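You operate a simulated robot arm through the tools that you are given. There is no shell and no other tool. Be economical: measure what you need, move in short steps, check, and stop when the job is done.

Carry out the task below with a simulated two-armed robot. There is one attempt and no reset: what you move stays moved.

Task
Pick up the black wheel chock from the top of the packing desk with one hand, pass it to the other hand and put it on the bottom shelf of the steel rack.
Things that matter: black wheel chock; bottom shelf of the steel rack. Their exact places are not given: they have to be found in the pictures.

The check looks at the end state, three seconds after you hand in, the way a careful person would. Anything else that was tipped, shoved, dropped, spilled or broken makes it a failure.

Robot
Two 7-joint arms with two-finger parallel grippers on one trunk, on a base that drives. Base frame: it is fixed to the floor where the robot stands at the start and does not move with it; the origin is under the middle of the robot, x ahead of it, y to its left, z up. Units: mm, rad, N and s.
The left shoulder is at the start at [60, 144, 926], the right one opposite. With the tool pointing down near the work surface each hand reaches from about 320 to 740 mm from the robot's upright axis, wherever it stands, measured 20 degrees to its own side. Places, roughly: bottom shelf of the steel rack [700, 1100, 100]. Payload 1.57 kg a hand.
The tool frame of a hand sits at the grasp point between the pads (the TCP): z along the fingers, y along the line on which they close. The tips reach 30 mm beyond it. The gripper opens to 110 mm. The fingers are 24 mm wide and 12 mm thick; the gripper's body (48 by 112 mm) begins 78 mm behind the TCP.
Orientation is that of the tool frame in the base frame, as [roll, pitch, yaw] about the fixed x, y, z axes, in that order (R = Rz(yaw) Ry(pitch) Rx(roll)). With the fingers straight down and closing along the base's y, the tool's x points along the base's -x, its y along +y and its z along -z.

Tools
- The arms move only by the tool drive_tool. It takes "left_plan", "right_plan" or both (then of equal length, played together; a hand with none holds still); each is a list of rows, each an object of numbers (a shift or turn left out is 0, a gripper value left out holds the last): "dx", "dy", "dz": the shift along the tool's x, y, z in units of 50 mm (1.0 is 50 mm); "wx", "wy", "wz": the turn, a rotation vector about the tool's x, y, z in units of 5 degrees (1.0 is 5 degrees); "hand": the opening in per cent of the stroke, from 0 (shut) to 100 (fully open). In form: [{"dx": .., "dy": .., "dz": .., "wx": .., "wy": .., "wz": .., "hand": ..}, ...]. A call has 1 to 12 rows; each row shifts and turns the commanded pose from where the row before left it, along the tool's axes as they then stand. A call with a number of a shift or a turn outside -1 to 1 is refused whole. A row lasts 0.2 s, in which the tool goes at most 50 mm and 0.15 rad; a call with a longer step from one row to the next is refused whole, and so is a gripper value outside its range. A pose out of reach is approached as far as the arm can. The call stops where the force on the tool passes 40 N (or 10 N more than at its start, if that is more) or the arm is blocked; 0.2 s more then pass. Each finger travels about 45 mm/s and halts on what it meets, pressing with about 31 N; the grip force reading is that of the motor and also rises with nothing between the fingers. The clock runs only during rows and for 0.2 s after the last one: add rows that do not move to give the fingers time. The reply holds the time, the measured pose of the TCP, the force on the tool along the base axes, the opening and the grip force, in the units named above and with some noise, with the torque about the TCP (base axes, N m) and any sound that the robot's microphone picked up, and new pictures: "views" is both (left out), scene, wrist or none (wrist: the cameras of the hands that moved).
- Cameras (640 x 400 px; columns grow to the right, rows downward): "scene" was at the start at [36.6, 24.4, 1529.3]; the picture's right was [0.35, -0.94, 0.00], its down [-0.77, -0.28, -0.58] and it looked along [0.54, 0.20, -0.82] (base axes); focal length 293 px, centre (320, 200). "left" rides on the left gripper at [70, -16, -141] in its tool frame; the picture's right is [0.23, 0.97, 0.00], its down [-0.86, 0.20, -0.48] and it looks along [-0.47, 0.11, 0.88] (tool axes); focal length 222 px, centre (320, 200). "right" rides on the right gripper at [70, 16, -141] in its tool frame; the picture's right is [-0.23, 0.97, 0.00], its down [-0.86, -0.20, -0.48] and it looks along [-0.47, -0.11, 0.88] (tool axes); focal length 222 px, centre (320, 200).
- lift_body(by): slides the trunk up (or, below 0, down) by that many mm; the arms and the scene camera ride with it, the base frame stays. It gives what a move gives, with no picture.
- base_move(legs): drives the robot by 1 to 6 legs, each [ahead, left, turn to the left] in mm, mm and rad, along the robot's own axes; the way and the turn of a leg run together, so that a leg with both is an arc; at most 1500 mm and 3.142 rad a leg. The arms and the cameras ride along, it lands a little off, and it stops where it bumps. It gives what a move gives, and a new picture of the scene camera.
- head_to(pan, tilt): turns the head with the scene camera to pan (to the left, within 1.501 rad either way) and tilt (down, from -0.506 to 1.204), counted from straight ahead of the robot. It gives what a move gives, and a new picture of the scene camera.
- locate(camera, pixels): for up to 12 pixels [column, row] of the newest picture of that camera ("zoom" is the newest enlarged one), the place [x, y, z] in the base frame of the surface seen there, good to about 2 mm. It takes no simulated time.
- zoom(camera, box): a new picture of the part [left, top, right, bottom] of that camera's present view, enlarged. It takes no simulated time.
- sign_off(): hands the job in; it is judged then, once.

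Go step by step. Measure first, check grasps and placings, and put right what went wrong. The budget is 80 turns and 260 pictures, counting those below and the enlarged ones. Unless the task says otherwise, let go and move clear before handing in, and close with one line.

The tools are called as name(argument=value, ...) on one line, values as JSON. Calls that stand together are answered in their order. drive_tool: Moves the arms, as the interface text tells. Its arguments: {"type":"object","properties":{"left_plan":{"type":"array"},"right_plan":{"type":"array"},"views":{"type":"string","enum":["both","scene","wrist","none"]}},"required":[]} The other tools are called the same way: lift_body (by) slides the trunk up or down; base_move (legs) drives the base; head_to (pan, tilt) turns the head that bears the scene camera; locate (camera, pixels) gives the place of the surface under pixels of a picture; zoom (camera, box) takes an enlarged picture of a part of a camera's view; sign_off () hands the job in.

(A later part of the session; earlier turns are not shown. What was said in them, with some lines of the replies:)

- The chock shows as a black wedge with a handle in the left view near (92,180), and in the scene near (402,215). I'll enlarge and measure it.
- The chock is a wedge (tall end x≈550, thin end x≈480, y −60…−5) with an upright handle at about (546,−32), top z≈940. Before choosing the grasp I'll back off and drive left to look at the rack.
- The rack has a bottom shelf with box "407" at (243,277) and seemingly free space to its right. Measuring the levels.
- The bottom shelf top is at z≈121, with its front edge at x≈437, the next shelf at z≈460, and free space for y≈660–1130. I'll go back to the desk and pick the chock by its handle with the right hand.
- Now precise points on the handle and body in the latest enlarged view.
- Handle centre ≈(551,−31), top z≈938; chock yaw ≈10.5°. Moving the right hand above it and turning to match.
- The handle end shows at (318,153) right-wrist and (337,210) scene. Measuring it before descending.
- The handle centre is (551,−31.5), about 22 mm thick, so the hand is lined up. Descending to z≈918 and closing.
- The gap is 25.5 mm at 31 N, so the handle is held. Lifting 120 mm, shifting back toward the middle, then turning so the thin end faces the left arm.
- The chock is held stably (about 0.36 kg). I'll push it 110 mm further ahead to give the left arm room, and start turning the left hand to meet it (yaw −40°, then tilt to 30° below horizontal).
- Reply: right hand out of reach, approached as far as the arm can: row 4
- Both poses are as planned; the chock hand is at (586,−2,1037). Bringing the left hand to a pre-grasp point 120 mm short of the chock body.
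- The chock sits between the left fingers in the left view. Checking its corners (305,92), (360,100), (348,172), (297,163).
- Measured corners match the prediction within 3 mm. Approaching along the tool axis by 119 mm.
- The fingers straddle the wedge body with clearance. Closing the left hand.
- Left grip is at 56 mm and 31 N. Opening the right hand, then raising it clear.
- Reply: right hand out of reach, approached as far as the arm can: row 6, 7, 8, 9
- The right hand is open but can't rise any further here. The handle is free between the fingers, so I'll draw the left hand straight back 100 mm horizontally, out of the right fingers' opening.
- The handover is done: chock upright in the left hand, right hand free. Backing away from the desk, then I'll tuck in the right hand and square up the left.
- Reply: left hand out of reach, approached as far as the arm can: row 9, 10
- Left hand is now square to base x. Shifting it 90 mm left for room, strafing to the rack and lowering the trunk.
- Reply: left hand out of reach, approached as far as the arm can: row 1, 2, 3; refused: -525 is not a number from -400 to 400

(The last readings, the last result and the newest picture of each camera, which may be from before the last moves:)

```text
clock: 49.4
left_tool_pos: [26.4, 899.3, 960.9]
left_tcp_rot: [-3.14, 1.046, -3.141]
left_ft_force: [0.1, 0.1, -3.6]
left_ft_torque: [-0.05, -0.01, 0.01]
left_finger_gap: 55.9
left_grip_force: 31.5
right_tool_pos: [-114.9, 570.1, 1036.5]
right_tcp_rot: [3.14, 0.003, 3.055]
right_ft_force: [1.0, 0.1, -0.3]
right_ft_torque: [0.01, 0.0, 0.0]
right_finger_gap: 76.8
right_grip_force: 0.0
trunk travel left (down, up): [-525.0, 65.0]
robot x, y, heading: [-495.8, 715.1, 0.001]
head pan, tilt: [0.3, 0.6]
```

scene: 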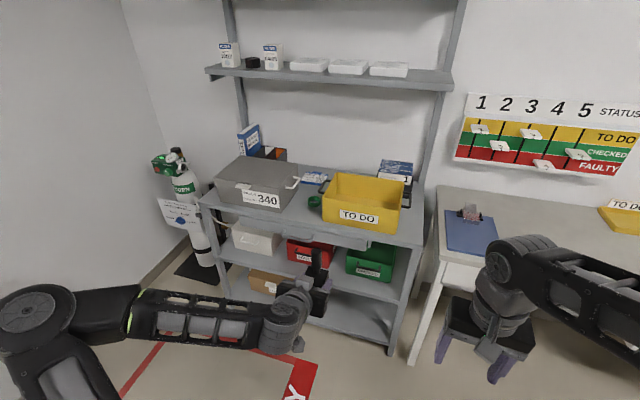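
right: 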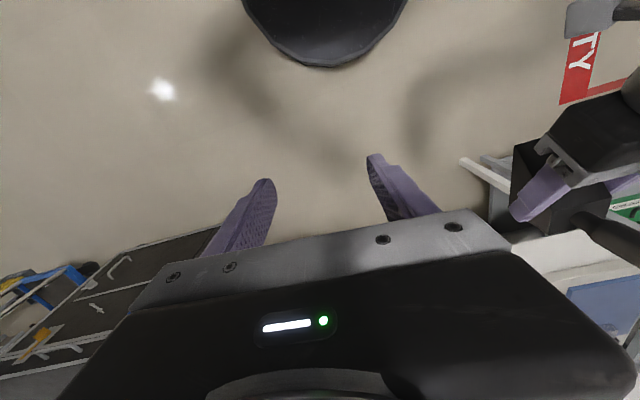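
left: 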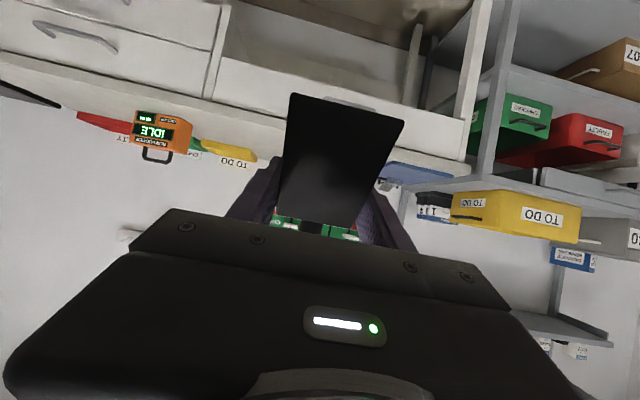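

Lowering the trunk in two parts.

lift_body(by=-400)

lift_body(by=-125)

drive_tool(left_plan=[{"dx": 0.692, "dz": 0.4}, {"dx": 0.692, "dz": 0.4}, {"dx": 0.692, "dz": 0.4}, {"dx": 0.692, "dz": 0.4}, {}])

```text
clock: 53.3
left_tool_pos: [27.0, 899.2, 561.3]
left_tcp_rot: [3.141, 1.045, 3.14]
left_ft_force: [-0.7, -0.4, -3.0]
left_ft_torque: [-0.01, 0.0, -0.01]
left_finger_gap: 55.7
left_grip_force: 31.2
right_tool_pos: [-114.4, 572.1, 636.8]
right_tcp_rot: [3.141, 0.002, 3.055]
right_ft_force: [-0.2, -0.7, -0.7]
right_ft_torque: [0.02, -0.01, 0.0]
right_finger_gap: 77.3
right_grip_force: 0.1
trunk travel left (down, up): [-125.0, 465.0]
robot x, y, heading: [-499.7, 712.1, 0.001]
head pan, tilt: [0.3, 0.6]
```

```text
clock: 54.8
left_tool_pos: [27.8, 899.1, 436.0]
left_tcp_rot: [-3.14, 1.045, -3.14]
left_ft_force: [-0.2, 0.3, -3.1]
left_ft_torque: [0.02, 0.01, -0.01]
left_finger_gap: 55.8
left_grip_force: 31.6
right_tool_pos: [-115.8, 571.2, 511.2]
right_tcp_rot: [3.14, 0.002, 3.054]
right_ft_force: [0.1, -0.9, 0.1]
right_ft_torque: [0.0, -0.03, 0.01]
right_finger_gap: 76.9
right_grip_force: 0.0
trunk travel left (down, up): [0.0, 590.0]
robot x, y, heading: [-497.1, 713.7, 0.002]
head pan, tilt: [0.3, 0.6]
```

```text
clock: 56.0
left_tool_pos: [25.3, 899.6, 275.6]
left_tcp_rot: [-3.141, 1.046, 3.141]
left_ft_force: [-0.6, 0.0, -3.6]
left_ft_torque: [0.0, 0.03, 0.03]
left_finger_gap: 55.8
left_grip_force: 30.4
right_tool_pos: [-115.4, 571.5, 512.2]
right_tcp_rot: [3.14, 0.002, 3.054]
right_ft_force: [0.2, -0.5, 0.2]
right_ft_torque: [-0.01, 0.02, 0.02]
right_finger_gap: 76.9
right_grip_force: 0.1
trunk travel left (down, up): [0.0, 590.0]
robot x, y, heading: [-498.2, 714.4, 0.002]
head pan, tilt: [0.3, 0.6]
```

scene: 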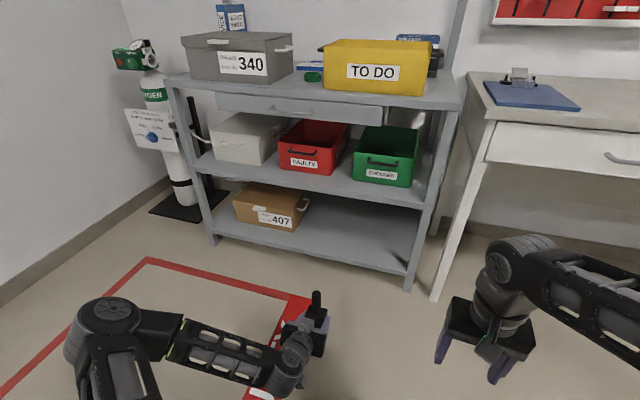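
left: 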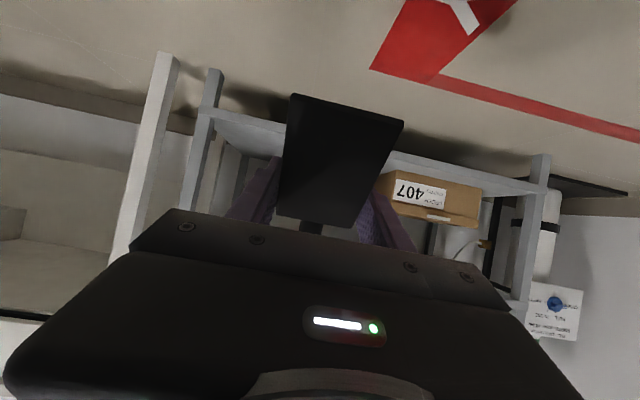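

Good view of the bottom shelf. Measuring shelf edges, the shelf above's lower edge, the box 407, and the chock in hand.

zoom(camera="scene", box=[180, 140, 460, 380])

locate(camera="scene", pixels=[[330, 250], [330, 264], [400, 268], [360, 245], [310, 215], [380, 202], [330, 192], [330, 182], [293, 228], [317, 295], [418, 245], [300, 235]])

```text
1.67 times, centred on (320, 260) of scene
```

zoom: 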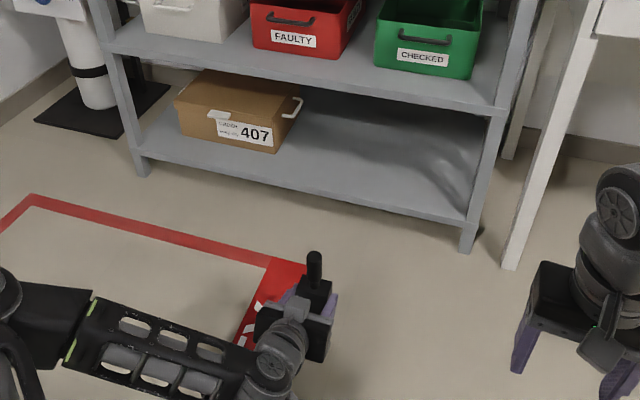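

```text
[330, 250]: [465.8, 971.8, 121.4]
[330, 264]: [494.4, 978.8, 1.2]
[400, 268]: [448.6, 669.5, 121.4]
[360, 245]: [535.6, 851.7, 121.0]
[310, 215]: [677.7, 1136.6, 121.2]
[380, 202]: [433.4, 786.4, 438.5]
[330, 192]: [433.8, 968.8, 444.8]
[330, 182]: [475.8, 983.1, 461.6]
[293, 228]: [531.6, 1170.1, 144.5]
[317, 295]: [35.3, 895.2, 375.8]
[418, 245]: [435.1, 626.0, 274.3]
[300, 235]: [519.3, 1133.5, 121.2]
```

Shelf top is z=121, the clear opening reaches up to z≈435, and free floor spans y≈680–1130. Lowering the left hand to z≈180, pulling the right hand back, then driving forward.

drive_tool(left_plan=[{"dx": 0.548, "dz": 0.317}, {"dx": 0.548, "dz": 0.317}, {"dx": 0.548, "dz": 0.317}, {}], right_plan=[{"dx": 0.5, "dy": -0.3}, {"dx": 0.5, "dy": -0.3}, {"dx": 0.4, "dy": -0.3}, {}], views="none")

base_move(legs=[[300, 0, 0]])

```text
clock: 57.0
left_tool_pos: [24.8, 899.8, 182.6]
left_tcp_rot: [3.139, 1.047, 3.14]
left_ft_force: [-0.3, 0.9, -3.9]
left_ft_torque: [-0.01, -0.03, -0.01]
left_finger_gap: 55.8
left_grip_force: 31.6
right_tool_pos: [-191.0, 531.4, 508.5]
right_tcp_rot: [3.141, 0.001, 3.054]
right_ft_force: [-0.7, 0.2, 0.2]
right_ft_torque: [-0.01, -0.01, 0.01]
right_finger_gap: 77.1
right_grip_force: 0.1
trunk travel left (down, up): [0.0, 590.0]
robot x, y, heading: [-497.7, 714.5, 0.0]
head pan, tilt: [0.3, 0.6]
```

```text
clock: 59.1
left_tool_pos: [325.2, 899.0, 181.9]
left_tcp_rot: [-3.141, 1.045, 3.141]
left_ft_force: [0.5, 0.5, -3.2]
left_ft_torque: [-0.04, -0.02, 0.0]
left_finger_gap: 55.8
left_grip_force: 31.3
right_tool_pos: [111.1, 533.1, 509.7]
right_tcp_rot: [3.141, 0.001, 3.055]
right_ft_force: [-0.1, -0.4, 0.0]
right_ft_torque: [0.0, 0.01, 0.02]
right_finger_gap: 77.0
right_grip_force: 0.0
trunk travel left (down, up): [0.0, 590.0]
robot x, y, heading: [-195.7, 714.5, -0.003]
head pan, tilt: [0.3, 0.6]
```

scene: 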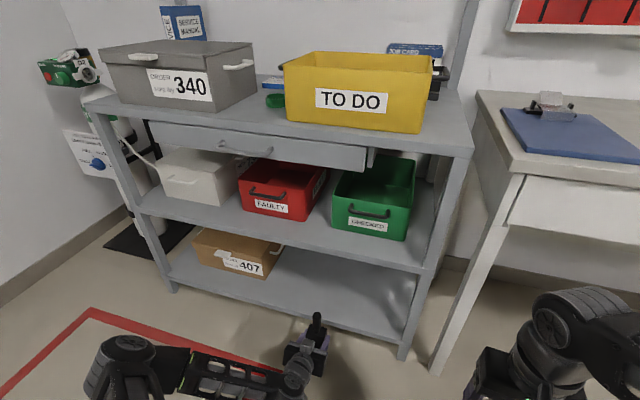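

The path is clear (chock bottom ≈26 mm above the shelf level). Driving 150 mm more, with the head tilted down to watch.

base_move(legs=[[150, 0, 0.003]])

head_to(pan=0.3, tilt=0.85)

```text
clock: 60.4
left_tool_pos: [477.0, 900.5, 182.0]
left_tcp_rot: [-3.141, 1.045, -3.14]
left_ft_force: [-1.3, -0.4, -4.2]
left_ft_torque: [-0.02, 0.0, 0.01]
left_finger_gap: 55.9
left_grip_force: 30.7
right_tool_pos: [261.8, 533.5, 509.4]
right_tcp_rot: [3.14, 0.002, 3.056]
right_ft_force: [0.3, -0.1, -0.1]
right_ft_torque: [0.05, -0.02, -0.02]
right_finger_gap: 77.1
right_grip_force: 0.0
trunk travel left (down, up): [0.0, 590.0]
robot x, y, heading: [-47.0, 711.0, 0.002]
head pan, tilt: [0.3, 0.6]
```

scene: 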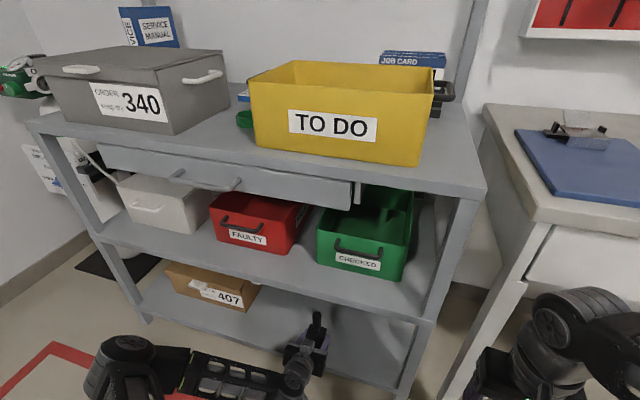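

```text
clock: 61.2
left_tool_pos: [476.5, 899.0, 182.9]
left_tcp_rot: [-3.141, 1.044, -3.139]
left_ft_force: [0.2, 1.0, -2.6]
left_ft_torque: [0.01, -0.01, 0.0]
left_finger_gap: 55.9
left_grip_force: 30.5
right_tool_pos: [261.3, 532.8, 510.1]
right_tcp_rot: [3.139, 0.0, 3.057]
right_ft_force: [-0.6, -1.0, -0.4]
right_ft_torque: [0.0, -0.01, 0.01]
right_finger_gap: 77.0
right_grip_force: 0.1
trunk travel left (down, up): [0.0, 590.0]
robot x, y, heading: [-49.7, 715.0, -0.001]
head pan, tilt: [0.3, 0.85]
```

scene: 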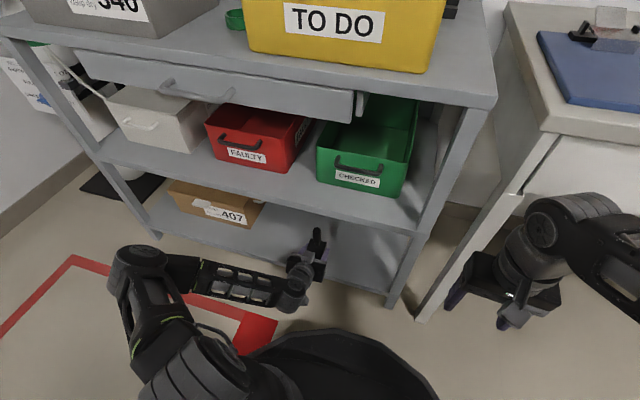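

Clear of everything so far. Extending the arm 65 mm in, then lowering 15 mm.

drive_tool(left_plan=[{"dx": -0.325, "dz": 0.563}, {"dx": -0.325, "dz": 0.563}, {"dx": 0.13, "dz": 0.075}, {"dx": 0.13, "dz": 0.075}, {}])

zoom(camera="scene", box=[240, 180, 420, 320])

```text
clock: 62.4
left_tool_pos: [541.0, 899.2, 167.7]
left_tcp_rot: [3.141, 1.044, -3.14]
left_ft_force: [0.7, 0.2, -3.4]
left_ft_torque: [-0.01, -0.03, -0.05]
left_finger_gap: 55.8
left_grip_force: 30.8
right_tool_pos: [261.3, 532.1, 510.4]
right_tcp_rot: [3.138, 0.002, 3.055]
right_ft_force: [-1.0, -0.3, -0.1]
right_ft_torque: [0.0, -0.01, 0.0]
right_finger_gap: 77.1
right_grip_force: 0.0
trunk travel left (down, up): [0.0, 590.0]
robot x, y, heading: [-47.3, 711.0, 0.001]
head pan, tilt: [0.3, 0.85]
```

scene: 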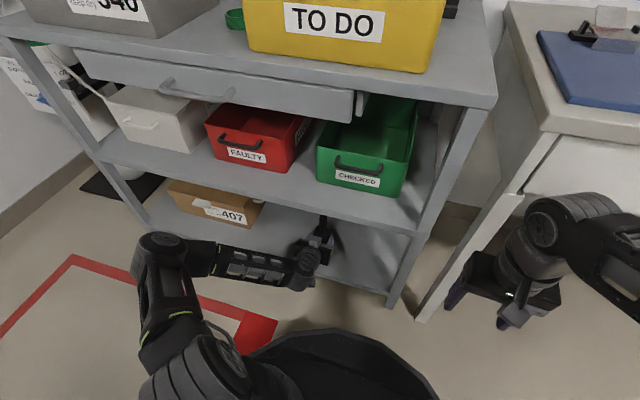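
left: 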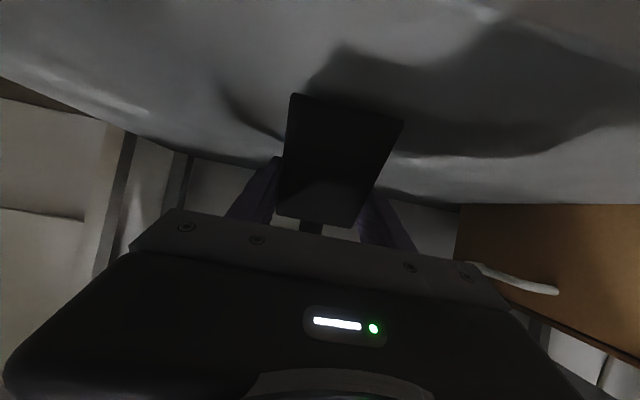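

```text
2.86 times, centred on (330, 250) of scene
```

zoom: 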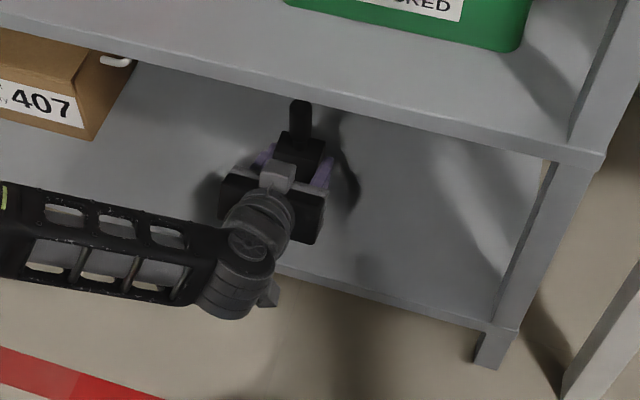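

Chock is over the shelf about 12 mm high, well clear of box 407. Lowering gently in 3 mm steps until contact.

drive_tool(left_plan=[{"dx": 0.052, "dz": 0.03}, {"dx": 0.052, "dz": 0.03}, {"dx": 0.052, "dz": 0.03}, {"dx": 0.044, "dz": 0.025}, {}, {}], views="none")

```text
clock: 63.8
left_tool_pos: [540.8, 899.9, 159.1]
left_tcp_rot: [3.14, 1.051, -3.141]
left_ft_force: [-9.1, 3.1, 22.1]
left_ft_torque: [-0.11, 0.65, -0.06]
left_finger_gap: 55.9
left_grip_force: 31.4
right_tool_pos: [261.1, 532.9, 509.8]
right_tcp_rot: [3.139, 0.005, 3.055]
right_ft_force: [1.1, -0.3, -0.3]
right_ft_torque: [0.02, 0.0, -0.02]
right_finger_gap: 76.8
right_grip_force: 0.0
trunk travel left (down, up): [0.0, 590.0]
robot x, y, heading: [-47.7, 712.7, -0.0]
head pan, tilt: [0.3, 0.85]
```

Contact at 22 N, so it's on the shelf. Easing up 2 mm, then opening.

drive_tool(left_plan=[{"dx": -0.035, "dz": -0.02}, {}, {"hand": 60}, {"hand": 70}, {"hand": 80}, {"hand": 100}, {"hand": 100}, {"hand": 100}, {"hand": 100}])

zoom(camera="scene", box=[240, 180, 420, 320])

```text
clock: 65.8
left_tool_pos: [540.4, 899.1, 157.7]
left_tcp_rot: [3.141, 1.045, -3.139]
left_ft_force: [0.0, 0.2, 0.7]
left_ft_torque: [0.01, -0.03, 0.01]
left_finger_gap: 109.8
left_grip_force: 0.1
right_tool_pos: [260.1, 533.0, 509.0]
right_tcp_rot: [3.141, 0.0, 3.057]
right_ft_force: [0.7, -0.4, -0.7]
right_ft_torque: [0.01, -0.01, -0.03]
right_finger_gap: 77.3
right_grip_force: 0.1
trunk travel left (down, up): [0.0, 590.0]
robot x, y, heading: [-46.8, 713.0, -0.002]
head pan, tilt: [0.3, 0.85]
```

scene: 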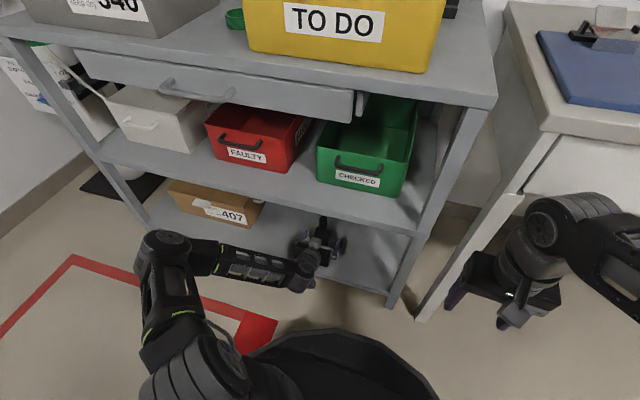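
left: 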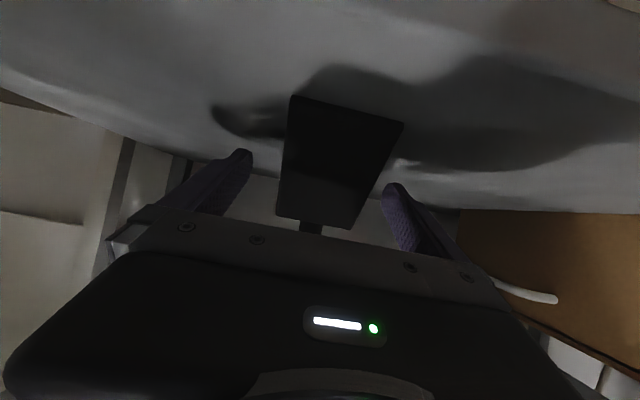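

```text
2.86 times, centred on (330, 250) of scene
```

zoom: 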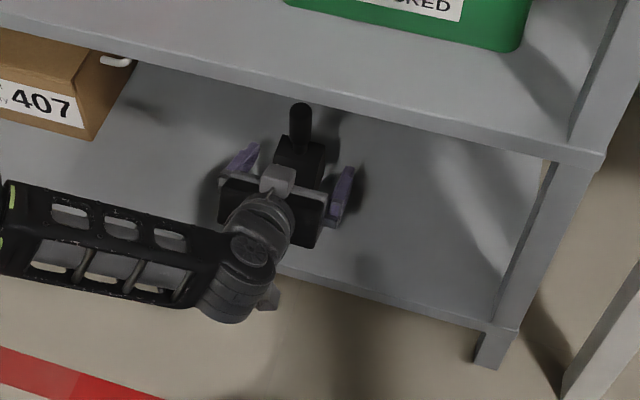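

Released; the chock stands upright on the shelf. Withdrawing along the tool axis, then driving back.

drive_tool(left_plan=[{"dz": -0.6}, {"dz": -0.8}, {"dz": -0.8}, {}], views="none")

base_move(legs=[[-350, 0, 0]])

zoom(camera="scene", box=[160, 60, 460, 260])

```text
clock: 66.8
left_tool_pos: [444.8, 901.8, 211.3]
left_tcp_rot: [-3.141, 1.045, 3.141]
left_ft_force: [-0.5, 0.3, -0.1]
left_ft_torque: [-0.01, 0.01, -0.03]
left_finger_gap: 110.1
left_grip_force: 0.0
right_tool_pos: [261.1, 532.3, 510.3]
right_tcp_rot: [3.14, 0.002, 3.056]
right_ft_force: [-0.7, 0.0, -1.0]
right_ft_torque: [-0.02, -0.01, 0.03]
right_finger_gap: 76.9
right_grip_force: 0.0
trunk travel left (down, up): [0.0, 590.0]
robot x, y, heading: [-45.9, 711.8, 0.004]
head pan, tilt: [0.3, 0.85]
```

```text
clock: 69.1
left_tool_pos: [95.3, 901.7, 211.4]
left_tcp_rot: [-3.14, 1.046, -3.135]
left_ft_force: [-0.4, 0.1, -0.2]
left_ft_torque: [0.0, 0.05, -0.03]
left_finger_gap: 109.8
left_grip_force: 0.1
right_tool_pos: [-87.9, 534.0, 509.7]
right_tcp_rot: [3.141, 0.001, 3.062]
right_ft_force: [0.3, 0.1, 0.5]
right_ft_torque: [0.02, -0.03, -0.02]
right_finger_gap: 77.1
right_grip_force: 0.1
trunk travel left (down, up): [0.0, 590.0]
robot x, y, heading: [-395.2, 710.9, 0.005]
head pan, tilt: [0.3, 0.85]
```

scene: 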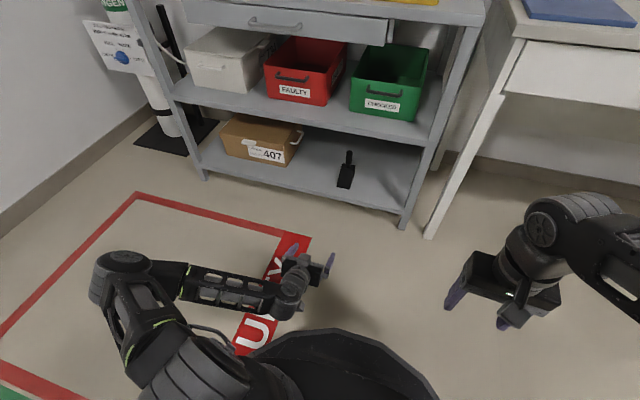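

```text
2.00 times, centred on (310, 160) of scene
```

zoom: 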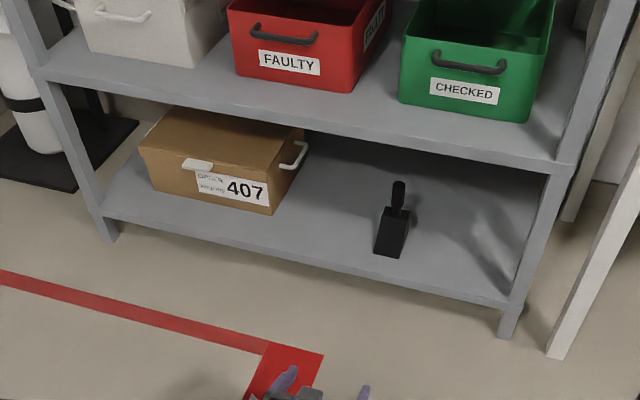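

The enlarged view shows the chock upright at (392,225) on the bottom shelf, clear of box 407, and both hands are empty and well away. Handing in.

sign_off()

```text
The job is handed in.
```

The black wheel chock was picked up with the right hand, passed to the left, and now stands upright on the bottom shelf of the steel rack; I saw nothing else disturbed.
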